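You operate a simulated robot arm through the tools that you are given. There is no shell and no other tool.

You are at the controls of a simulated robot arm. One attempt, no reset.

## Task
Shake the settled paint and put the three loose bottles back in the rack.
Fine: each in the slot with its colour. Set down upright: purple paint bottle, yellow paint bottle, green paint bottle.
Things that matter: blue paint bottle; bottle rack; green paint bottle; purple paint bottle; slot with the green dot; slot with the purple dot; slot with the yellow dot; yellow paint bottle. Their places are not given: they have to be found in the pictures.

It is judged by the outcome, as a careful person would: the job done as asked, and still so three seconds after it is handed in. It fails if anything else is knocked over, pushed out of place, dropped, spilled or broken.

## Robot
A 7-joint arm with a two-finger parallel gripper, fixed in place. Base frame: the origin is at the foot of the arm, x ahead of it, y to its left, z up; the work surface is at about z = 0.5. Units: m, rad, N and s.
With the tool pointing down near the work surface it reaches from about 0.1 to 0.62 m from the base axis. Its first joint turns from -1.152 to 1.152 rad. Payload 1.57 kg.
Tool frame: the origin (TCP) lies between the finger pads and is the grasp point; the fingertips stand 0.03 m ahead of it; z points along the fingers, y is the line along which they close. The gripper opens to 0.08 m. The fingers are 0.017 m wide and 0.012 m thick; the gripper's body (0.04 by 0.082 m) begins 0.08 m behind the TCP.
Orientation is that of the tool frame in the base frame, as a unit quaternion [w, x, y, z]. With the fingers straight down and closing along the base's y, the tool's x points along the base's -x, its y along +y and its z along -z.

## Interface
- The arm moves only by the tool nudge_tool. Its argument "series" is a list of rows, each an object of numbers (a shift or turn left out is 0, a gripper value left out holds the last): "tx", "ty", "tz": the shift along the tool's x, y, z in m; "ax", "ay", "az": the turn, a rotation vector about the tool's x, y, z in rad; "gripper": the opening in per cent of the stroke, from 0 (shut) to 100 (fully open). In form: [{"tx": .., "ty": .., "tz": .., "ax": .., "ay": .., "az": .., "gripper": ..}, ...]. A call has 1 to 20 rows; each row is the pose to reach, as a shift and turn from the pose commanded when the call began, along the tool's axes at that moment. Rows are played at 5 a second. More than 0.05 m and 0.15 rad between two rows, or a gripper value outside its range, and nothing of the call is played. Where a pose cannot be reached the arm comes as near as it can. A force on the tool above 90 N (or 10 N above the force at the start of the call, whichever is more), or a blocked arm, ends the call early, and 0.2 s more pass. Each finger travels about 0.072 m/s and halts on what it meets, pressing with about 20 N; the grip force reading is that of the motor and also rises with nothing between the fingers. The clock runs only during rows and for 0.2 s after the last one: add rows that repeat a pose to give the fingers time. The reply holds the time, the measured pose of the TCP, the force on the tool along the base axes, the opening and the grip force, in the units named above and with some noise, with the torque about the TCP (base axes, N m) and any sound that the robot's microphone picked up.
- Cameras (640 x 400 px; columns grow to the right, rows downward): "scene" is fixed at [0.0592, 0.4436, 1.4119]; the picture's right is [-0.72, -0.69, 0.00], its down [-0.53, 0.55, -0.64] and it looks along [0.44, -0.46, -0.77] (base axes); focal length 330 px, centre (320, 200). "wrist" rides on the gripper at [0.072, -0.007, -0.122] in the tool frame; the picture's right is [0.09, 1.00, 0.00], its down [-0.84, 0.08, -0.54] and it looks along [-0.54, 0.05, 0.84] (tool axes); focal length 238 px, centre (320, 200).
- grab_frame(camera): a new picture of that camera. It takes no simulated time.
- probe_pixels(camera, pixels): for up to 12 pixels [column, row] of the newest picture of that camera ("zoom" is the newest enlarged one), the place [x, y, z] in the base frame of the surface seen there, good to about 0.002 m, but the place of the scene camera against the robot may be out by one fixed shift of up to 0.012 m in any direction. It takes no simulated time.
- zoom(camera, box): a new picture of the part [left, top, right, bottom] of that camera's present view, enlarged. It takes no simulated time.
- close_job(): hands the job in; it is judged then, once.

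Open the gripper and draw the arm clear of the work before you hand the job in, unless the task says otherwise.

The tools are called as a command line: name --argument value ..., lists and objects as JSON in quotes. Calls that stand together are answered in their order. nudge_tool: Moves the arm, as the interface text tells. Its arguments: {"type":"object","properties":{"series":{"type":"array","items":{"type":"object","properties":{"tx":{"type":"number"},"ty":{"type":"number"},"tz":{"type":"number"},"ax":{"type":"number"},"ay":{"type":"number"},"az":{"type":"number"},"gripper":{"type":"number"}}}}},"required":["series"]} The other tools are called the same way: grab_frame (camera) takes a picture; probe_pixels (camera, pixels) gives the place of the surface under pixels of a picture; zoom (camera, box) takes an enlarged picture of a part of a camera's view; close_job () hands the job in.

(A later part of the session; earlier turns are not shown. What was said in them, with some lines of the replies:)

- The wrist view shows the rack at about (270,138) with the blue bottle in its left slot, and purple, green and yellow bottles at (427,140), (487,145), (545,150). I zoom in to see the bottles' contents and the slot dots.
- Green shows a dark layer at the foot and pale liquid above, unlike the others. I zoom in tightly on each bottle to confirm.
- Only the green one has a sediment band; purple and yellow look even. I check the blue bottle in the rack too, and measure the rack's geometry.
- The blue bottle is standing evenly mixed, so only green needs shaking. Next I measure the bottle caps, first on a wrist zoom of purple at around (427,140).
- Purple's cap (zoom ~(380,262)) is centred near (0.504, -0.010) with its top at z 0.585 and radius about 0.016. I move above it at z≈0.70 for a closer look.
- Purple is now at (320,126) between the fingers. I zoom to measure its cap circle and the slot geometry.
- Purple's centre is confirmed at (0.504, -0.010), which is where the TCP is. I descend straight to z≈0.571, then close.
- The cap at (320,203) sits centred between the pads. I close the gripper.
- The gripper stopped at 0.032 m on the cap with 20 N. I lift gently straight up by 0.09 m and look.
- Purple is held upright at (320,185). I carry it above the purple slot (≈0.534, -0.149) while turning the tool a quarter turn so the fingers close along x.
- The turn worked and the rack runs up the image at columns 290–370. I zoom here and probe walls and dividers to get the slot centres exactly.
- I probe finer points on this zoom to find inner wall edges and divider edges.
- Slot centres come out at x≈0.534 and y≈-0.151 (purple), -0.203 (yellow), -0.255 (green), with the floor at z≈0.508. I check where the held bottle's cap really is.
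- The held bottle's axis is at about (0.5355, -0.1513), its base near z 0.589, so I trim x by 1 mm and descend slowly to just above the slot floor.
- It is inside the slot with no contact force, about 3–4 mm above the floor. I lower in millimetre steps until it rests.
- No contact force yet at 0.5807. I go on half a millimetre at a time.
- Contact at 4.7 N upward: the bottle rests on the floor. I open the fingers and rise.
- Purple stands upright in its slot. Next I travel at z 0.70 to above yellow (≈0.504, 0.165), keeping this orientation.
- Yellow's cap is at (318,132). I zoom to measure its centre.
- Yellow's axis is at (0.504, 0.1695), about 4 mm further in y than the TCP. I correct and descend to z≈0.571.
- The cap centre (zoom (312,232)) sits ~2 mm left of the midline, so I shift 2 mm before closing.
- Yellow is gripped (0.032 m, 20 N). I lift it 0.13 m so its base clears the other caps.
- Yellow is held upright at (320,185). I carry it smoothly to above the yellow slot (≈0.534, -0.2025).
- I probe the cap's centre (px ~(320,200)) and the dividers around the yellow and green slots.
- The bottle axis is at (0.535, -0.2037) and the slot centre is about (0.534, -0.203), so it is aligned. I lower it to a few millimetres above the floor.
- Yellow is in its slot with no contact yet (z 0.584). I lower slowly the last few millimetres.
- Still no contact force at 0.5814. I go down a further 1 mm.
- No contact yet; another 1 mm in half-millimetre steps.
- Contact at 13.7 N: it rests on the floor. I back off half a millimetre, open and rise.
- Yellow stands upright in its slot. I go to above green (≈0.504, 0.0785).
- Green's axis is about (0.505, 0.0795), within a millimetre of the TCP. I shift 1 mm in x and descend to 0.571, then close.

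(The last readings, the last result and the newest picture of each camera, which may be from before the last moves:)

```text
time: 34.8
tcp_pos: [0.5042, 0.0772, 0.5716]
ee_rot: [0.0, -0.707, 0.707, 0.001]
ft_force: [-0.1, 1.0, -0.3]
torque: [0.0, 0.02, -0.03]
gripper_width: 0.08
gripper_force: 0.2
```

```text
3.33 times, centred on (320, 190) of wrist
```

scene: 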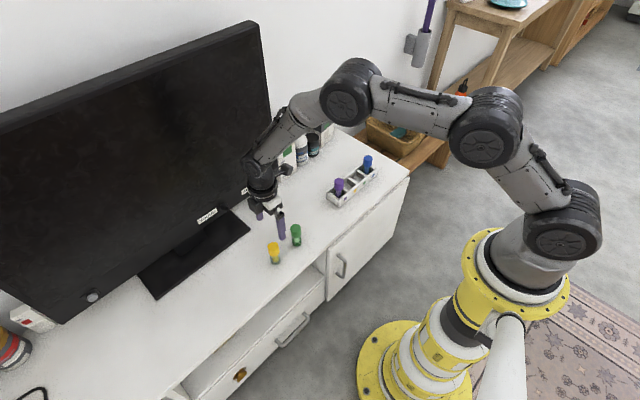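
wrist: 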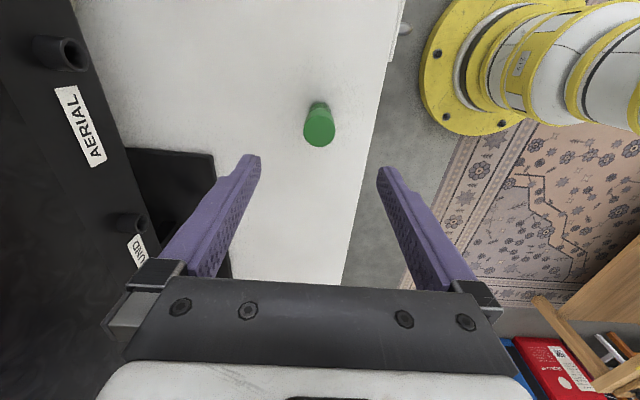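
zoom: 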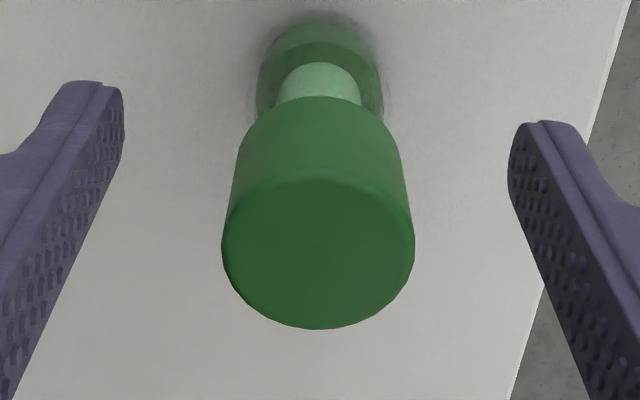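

The cap is centred at zoom (318,249). I nudge 0.7 mm and close.

nudge_tool --series '[{"ty": -0.0007}, {"ty": -0.0007, "gripper": 30}, {"ty": -0.0007, "gripper": 30}, {"ty": -0.0007, "gripper": 30}, {"ty": -0.0007, "gripper": 30}, {"ty": -0.0007, "gripper": 30}]'

```text
time: 36.2
tcp_pos: [0.5057, 0.0766, 0.5722]
ee_rot: [-0.001, 0.707, -0.707, 0.0]
ft_force: [-0.7, 0.3, 0.2]
torque: [0.01, 0.0, -0.01]
gripper_width: 0.0321
gripper_force: 20.1
```

Green is gripped firmly. I lift it well clear to z≈0.73 before shaking.

nudge_tool --series '[{"tz": -0.01}, {"tz": -0.03}, {"tz": -0.06}, {"tz": -0.09}, {"tz": -0.12}, {"tz": -0.15}, {"tz": -0.16}, {"tz": -0.16}]'

zoom --camera "scene" --box '[240, 130, 390, 250]'

```text
time: 38.0
tcp_pos: [0.5035, 0.0771, 0.731]
ee_rot: [0.0, -0.707, 0.707, 0.0]
ft_force: [-0.1, 0.2, -1.7]
torque: [-0.03, 0.0, -0.03]
gripper_width: 0.0319
gripper_force: 20.2
```

```text
3.33 times, centred on (315, 190) of scene
```

zoom: 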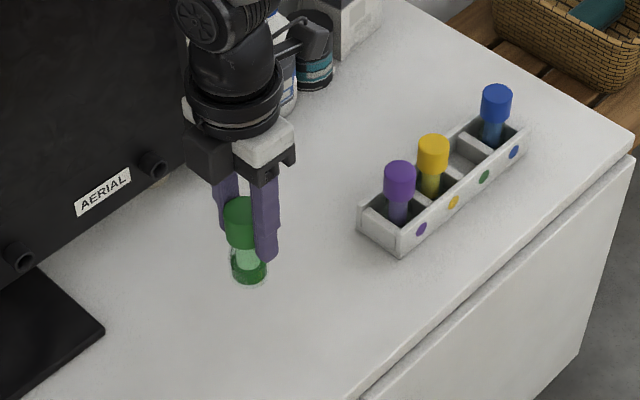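

The green sediment is still visible at zoom (248,270). I shake vertically ±, 4.5 cm strokes at 2.5 Hz.

nudge_tool --series '[{"tz": -0.045}, {"tz": 0}, {"tz": -0.045}, {"tz": 0}, {"tz": -0.045}, {"tz": 0}, {"tz": -0.045}, {"tz": 0}, {"tz": -0.045}, {"tz": 0}, {"tz": -0.045}, {"tz": 0}, {"tz": -0.045}, {"tz": 0}, {"tz": -0.045}, {"tz": 0}, {"tz": -0.045}, {"tz": 0}, {"tz": 0}]'

zoom --camera "scene" --box '[240, 130, 390, 250]'

zoom --camera "wrist" --box '[270, 110, 370, 230]'

```text
time: 42.0
tcp_pos: [0.5035, 0.0794, 0.7295]
ee_rot: [0.001, 0.707, -0.707, 0.0]
ft_force: [1.0, 0.2, -0.4]
torque: [0.0, -0.03, 0.02]
gripper_width: 0.032
gripper_force: 19.8
```

```text
3.33 times, centred on (315, 190) of scene
```

zoom: 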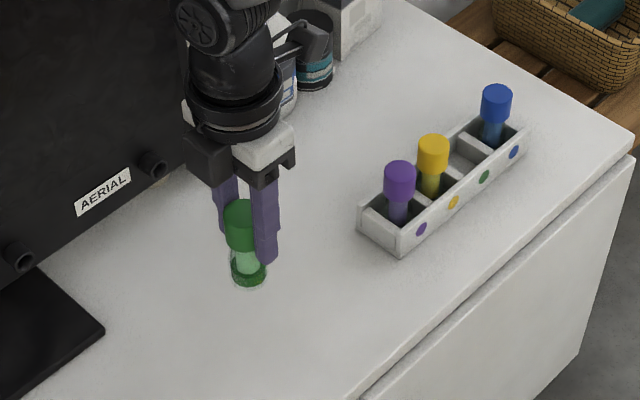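

```text
3.33 times, centred on (320, 170) of wrist
```

zoom: 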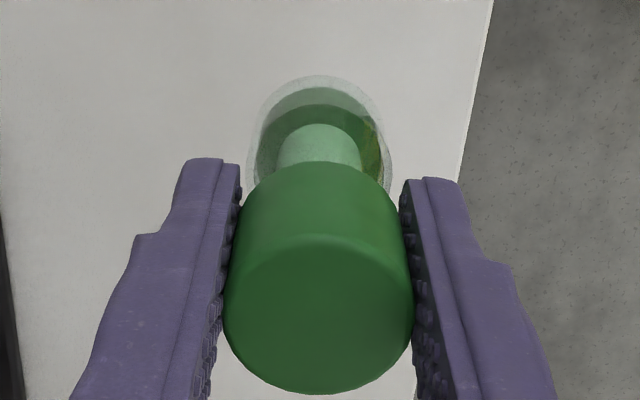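

The grip held and the dark sediment band looks thinner than before. I zoom closer to judge how much remains.

zoom --camera "scene" --box '[298, 185, 328, 220]'

```text
11.43 times, centred on (313, 202) of scene
```

zoom: 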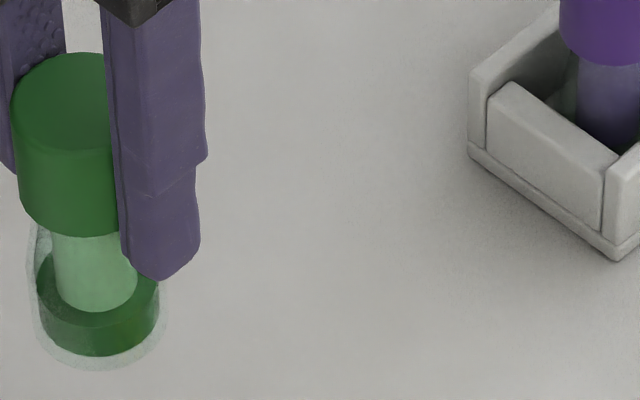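

A sediment band is still there. I shake again with longer 10 cm strokes at the top allowed speed.

nudge_tool --series '[{"tz": -0.0495}, {"tz": 0}, {"tz": 0.0495}, {"tz": 0}, {"tz": -0.0495}, {"tz": 0}, {"tz": 0.0495}, {"tz": 0}, {"tz": -0.0495}, {"tz": 0}, {"tz": 0.0495}, {"tz": 0}, {"tz": -0.0495}, {"tz": 0}, {"tz": 0.0495}, {"tz": 0}, {"tz": -0.0495}, {"tz": 0}, {"tz": 0}]'

zoom --camera "scene" --box '[298, 185, 328, 220]'

zoom --camera "wrist" --box '[270, 110, 370, 230]'

```text
time: 46.0
tcp_pos: [0.5049, 0.0807, 0.7308]
ee_rot: [0.0, -0.707, 0.707, 0.001]
ft_force: [0.6, 0.0, -0.8]
torque: [-0.02, 0.01, 0.0]
gripper_width: 0.032
gripper_force: 19.5
```

```text
11.43 times, centred on (313, 202) of scene
```

zoom: 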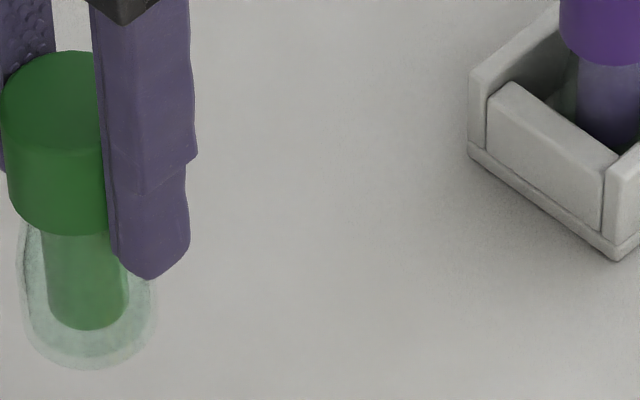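

```text
3.33 times, centred on (320, 170) of wrist
```

zoom: 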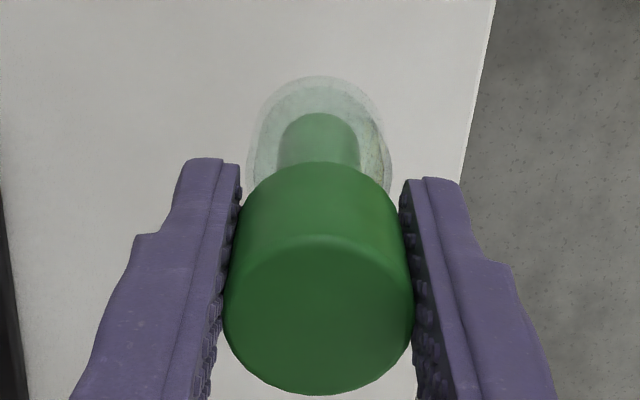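

The dark band is gone and the green paint is now even, like the others. I carry it to above the green slot (≈0.534, -0.2555) at z 0.73.

nudge_tool --series '[{"tx": 0.012, "ty": -0.001}, {"tx": 0.037, "ty": -0.003}, {"tx": 0.065, "ty": -0.0055}, {"tx": 0.095, "ty": -0.008}, {"tx": 0.125, "ty": -0.011}, {"tx": 0.155, "ty": -0.0135}, {"tx": 0.185, "ty": -0.016}, {"tx": 0.215, "ty": -0.0185}, {"tx": 0.245, "ty": -0.021}, {"tx": 0.275, "ty": -0.0235}, {"tx": 0.305, "ty": -0.026}, {"tx": 0.325, "ty": -0.028}, {"tx": 0.3345, "ty": -0.029}, {"tx": 0.3345, "ty": -0.029}]'

grab_frame --camera "wrist"

zoom --camera "wrist" --box '[270, 100, 370, 230]'

probe_pixels --camera "wrist" --pixels '[[320, 200], [297, 199], [343, 199], [320, 185], [320, 215], [320, 205]]'

```text
time: 49.0
tcp_pos: [0.535, -0.2573, 0.7318]
ee_rot: [0.0, 0.707, -0.707, 0.0]
ft_force: [-0.1, 0.3, -1.2]
torque: [-0.01, -0.02, -0.03]
gripper_width: 0.0321
gripper_force: 19.8
```

```text
taken
```

wrist: 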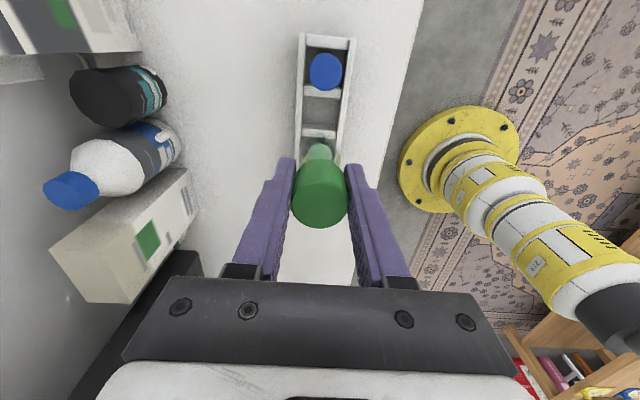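

```text
3.08 times, centred on (320, 165) of wrist
```

zoom: 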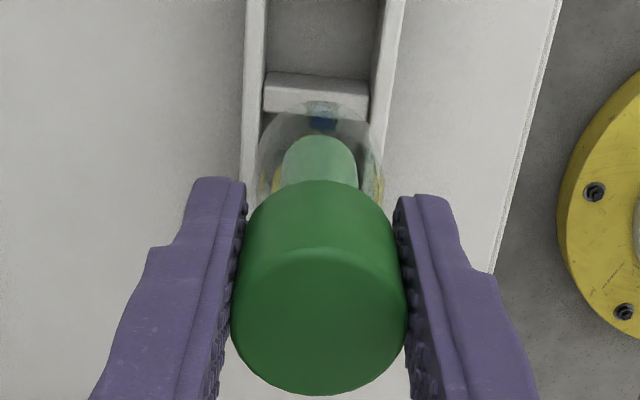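

```text
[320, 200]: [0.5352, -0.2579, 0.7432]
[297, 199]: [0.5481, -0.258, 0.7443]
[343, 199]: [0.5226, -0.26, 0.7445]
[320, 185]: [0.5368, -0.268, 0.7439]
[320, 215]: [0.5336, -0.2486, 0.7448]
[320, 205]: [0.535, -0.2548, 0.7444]
```

The cap axis is at about (0.535, -0.2553). I check the dividers bounding the green slot.

probe_pixels --camera "wrist" --pixels '[[318, 127], [318, 133], [322, 90], [322, 95], [320, 110], [305, 115], [337, 112], [306, 136], [327, 70], [320, 130]]'

zoom --camera "wrist" --box '[280, 25, 370, 145]'

zoom --camera "scene" --box '[315, 120, 390, 215]'

```text
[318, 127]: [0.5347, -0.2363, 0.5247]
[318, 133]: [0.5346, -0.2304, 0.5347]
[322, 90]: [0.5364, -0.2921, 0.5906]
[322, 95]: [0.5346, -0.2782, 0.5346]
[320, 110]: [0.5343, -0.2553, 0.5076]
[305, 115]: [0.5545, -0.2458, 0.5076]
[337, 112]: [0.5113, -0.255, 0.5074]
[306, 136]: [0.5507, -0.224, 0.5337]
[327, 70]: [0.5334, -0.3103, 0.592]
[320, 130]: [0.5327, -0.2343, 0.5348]
```

```text
3.33 times, centred on (325, 85) of wrist
```

zoom: 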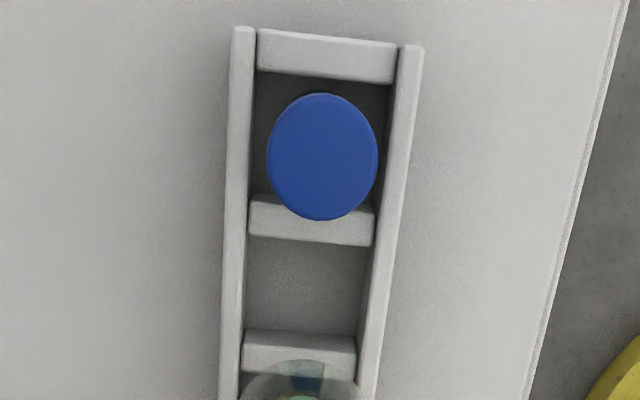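

```text
4.21 times, centred on (352, 168) of scene
```

zoom: 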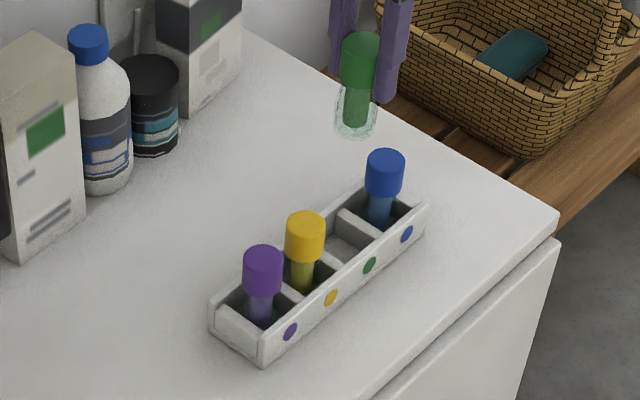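

Aligned: the slot spans y -0.2355 to -0.276, centre ≈ -0.2557. I lower the bottle to a few millimetres above the floor.

nudge_tool --series '[{"ty": 0.0007, "tz": 0.02}, {"ty": 0.0007, "tz": 0.045}, {"ty": 0.0007, "tz": 0.07}, {"ty": 0.0007, "tz": 0.09}, {"ty": 0.0007, "tz": 0.105}, {"ty": 0.0007, "tz": 0.117}, {"ty": 0.0007, "tz": 0.127}, {"ty": 0.0007, "tz": 0.135}, {"ty": 0.0007, "tz": 0.142}, {"ty": 0.0007, "tz": 0.146}, {"ty": 0.0007, "tz": 0.146}]'

zoom --camera "scene" --box '[315, 120, 390, 215]'

```text
time: 51.4
tcp_pos: [0.5337, -0.2576, 0.5846]
ee_rot: [0.0, 0.707, -0.707, 0.0]
ft_force: [-0.6, 0.8, -0.2]
torque: [-0.01, 0.02, -0.02]
gripper_width: 0.0319
gripper_force: 19.6
```

```text
4.21 times, centred on (352, 168) of scene
```

zoom: 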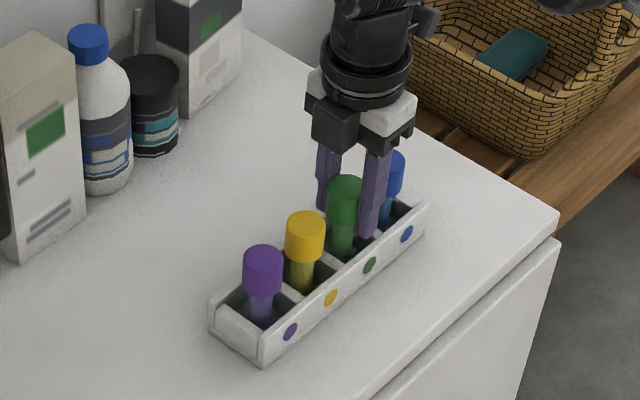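

Green is in its slot, no contact yet at 0.5846. I lower the remaining millimetres slowly.

nudge_tool --series '[{"tz": 0.001}, {"tz": 0.002}, {"tz": 0.003}, {"tz": 0.004}, {"tz": 0.0045}, {"tz": 0.0045}]'

```text
time: 52.8
tcp_pos: [0.5325, -0.2568, 0.5793]
ee_rot: [0.0, -0.707, 0.707, 0.0]
ft_force: [0.7, -0.3, -0.4]
torque: [-0.01, -0.02, 0.0]
gripper_width: 0.0322
gripper_force: 19.4
```

No contact yet; another millimetre.

nudge_tool --series '[{"tz": 0.0005}, {"tz": 0.001}, {"tz": 0.001}]'

```text
time: 53.6
tcp_pos: [0.533, -0.2566, 0.5802]
ee_rot: [0.0, 0.707, -0.707, 0.0]
ft_force: [0.6, 0.7, -0.6]
torque: [0.0, 0.01, 0.02]
gripper_width: 0.032
gripper_force: 19.6
```

Still free; half-millimetre steps again.

nudge_tool --series '[{"tz": 0.0005}, {"tz": 0.001}, {"tz": 0.001}]'

```text
time: 54.4
tcp_pos: [0.5345, -0.2563, 0.5787]
ee_rot: [0.0, 0.707, -0.707, 0.0]
ft_force: [0.2, 0.6, 1.7]
torque: [0.07, 0.06, 0.0]
gripper_width: 0.0318
gripper_force: 20.0
```

Light contact, 1.7 N: it rests. I open and rise well clear.

nudge_tool --series '[{"tz": 0.0}, {"gripper": 50}, {"gripper": 70}, {"gripper": 80}, {"gripper": 80, "tz": -0.005}, {"gripper": 80, "tz": -0.03}, {"gripper": 100, "tz": -0.065}, {"gripper": 100, "tz": -0.1}, {"gripper": 100, "tz": -0.14}, {"gripper": 100, "tz": -0.18}, {"gripper": 100, "tz": -0.18}]'

zoom --camera "scene" --box '[315, 120, 390, 215]'

grab_frame --camera "wrist"

grab_frame --camera "scene"

```text
time: 56.8
tcp_pos: [0.5325, -0.2573, 0.759]
ee_rot: [-0.001, -0.707, 0.708, 0.0]
ft_force: [0.0, 0.1, -0.1]
torque: [0.0, -0.04, 0.02]
gripper_width: 0.0801
gripper_force: 0.0
```

```text
4.21 times, centred on (352, 168) of scene
```

zoom: 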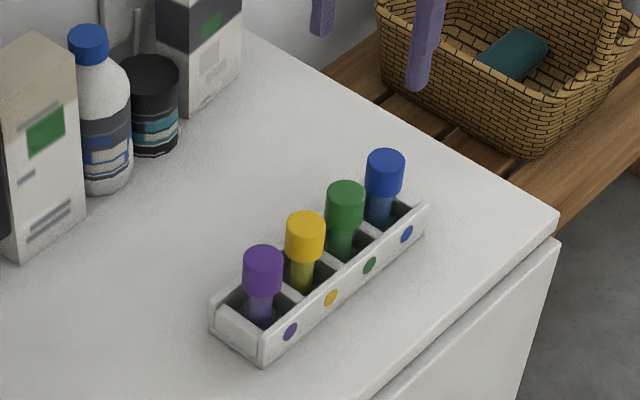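

```text
taken
```

wrist: 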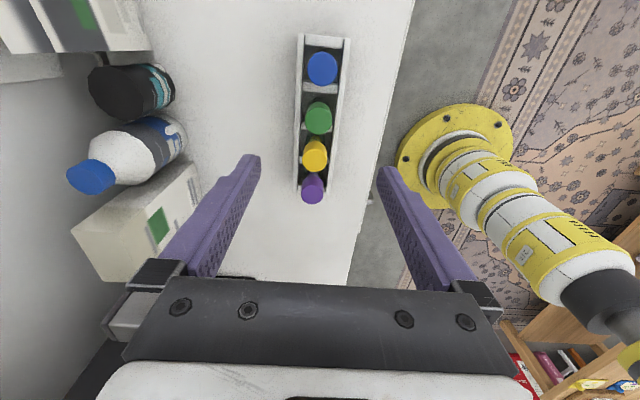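

```text
taken
```

scene: 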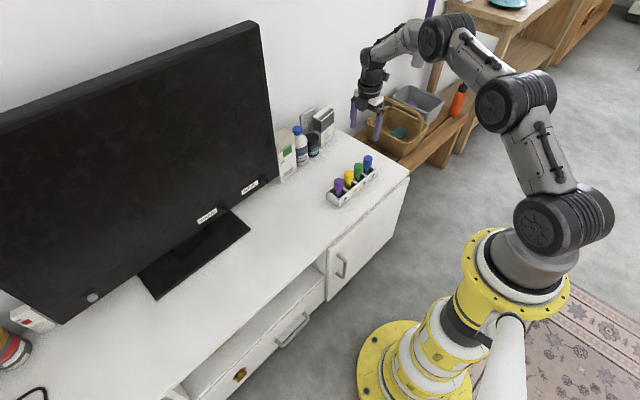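

All four bottles stand in slots matching their dots, and the gripper is open and clear at z 0.76. I verify cap heights and green's contents once more.

probe_pixels --camera "wrist" --pixels '[[322, 68], [318, 118], [314, 157], [312, 192]]'

zoom --camera "scene" --box '[332, 150, 382, 200]'

```text
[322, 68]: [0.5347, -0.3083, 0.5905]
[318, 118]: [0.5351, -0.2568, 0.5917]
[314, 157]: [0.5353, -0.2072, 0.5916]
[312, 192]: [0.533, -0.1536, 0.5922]
```

```text
8.00 times, centred on (357, 175) of scene
```

zoom: 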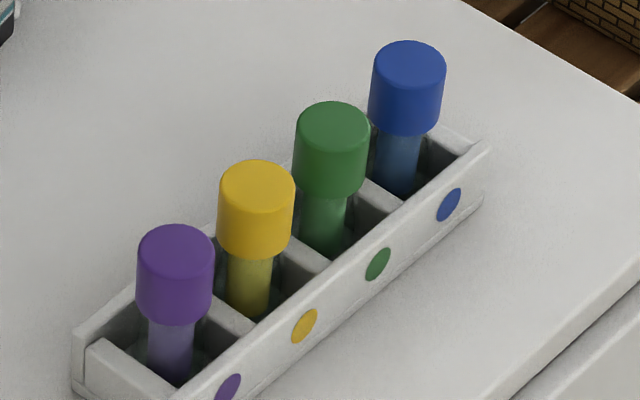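

All cap tops read z≈0.591–0.592, the same as blue, so every bottle is seated upright beside its own dot, and green is evenly mixed. I hand the job in.

close_job

```text
The job is handed in.
```

The purple, yellow and green bottles are back in the rack, each upright in the slot with its own colour dot. I've handed the job in, but I haven't seen the judge's verdict.

- **Shaking:** Only the green bottle showed settled paint, a dark band at its foot, so it was the only one I shook. A first round of short strokes left a band behind. A second round with 10 cm strokes cleared it, and the paint now looks even like the others.
- **Seating:** The three cap tops sit at the same height as the blue bottle's (z about 0.591–0.592), so all are resting fully in their slots.
- **Surroundings:** Nothing else looked moved or knocked over in the last pictures, and the blue bottle stayed in its slot. The gripper is open, above the rack at z 0.76.
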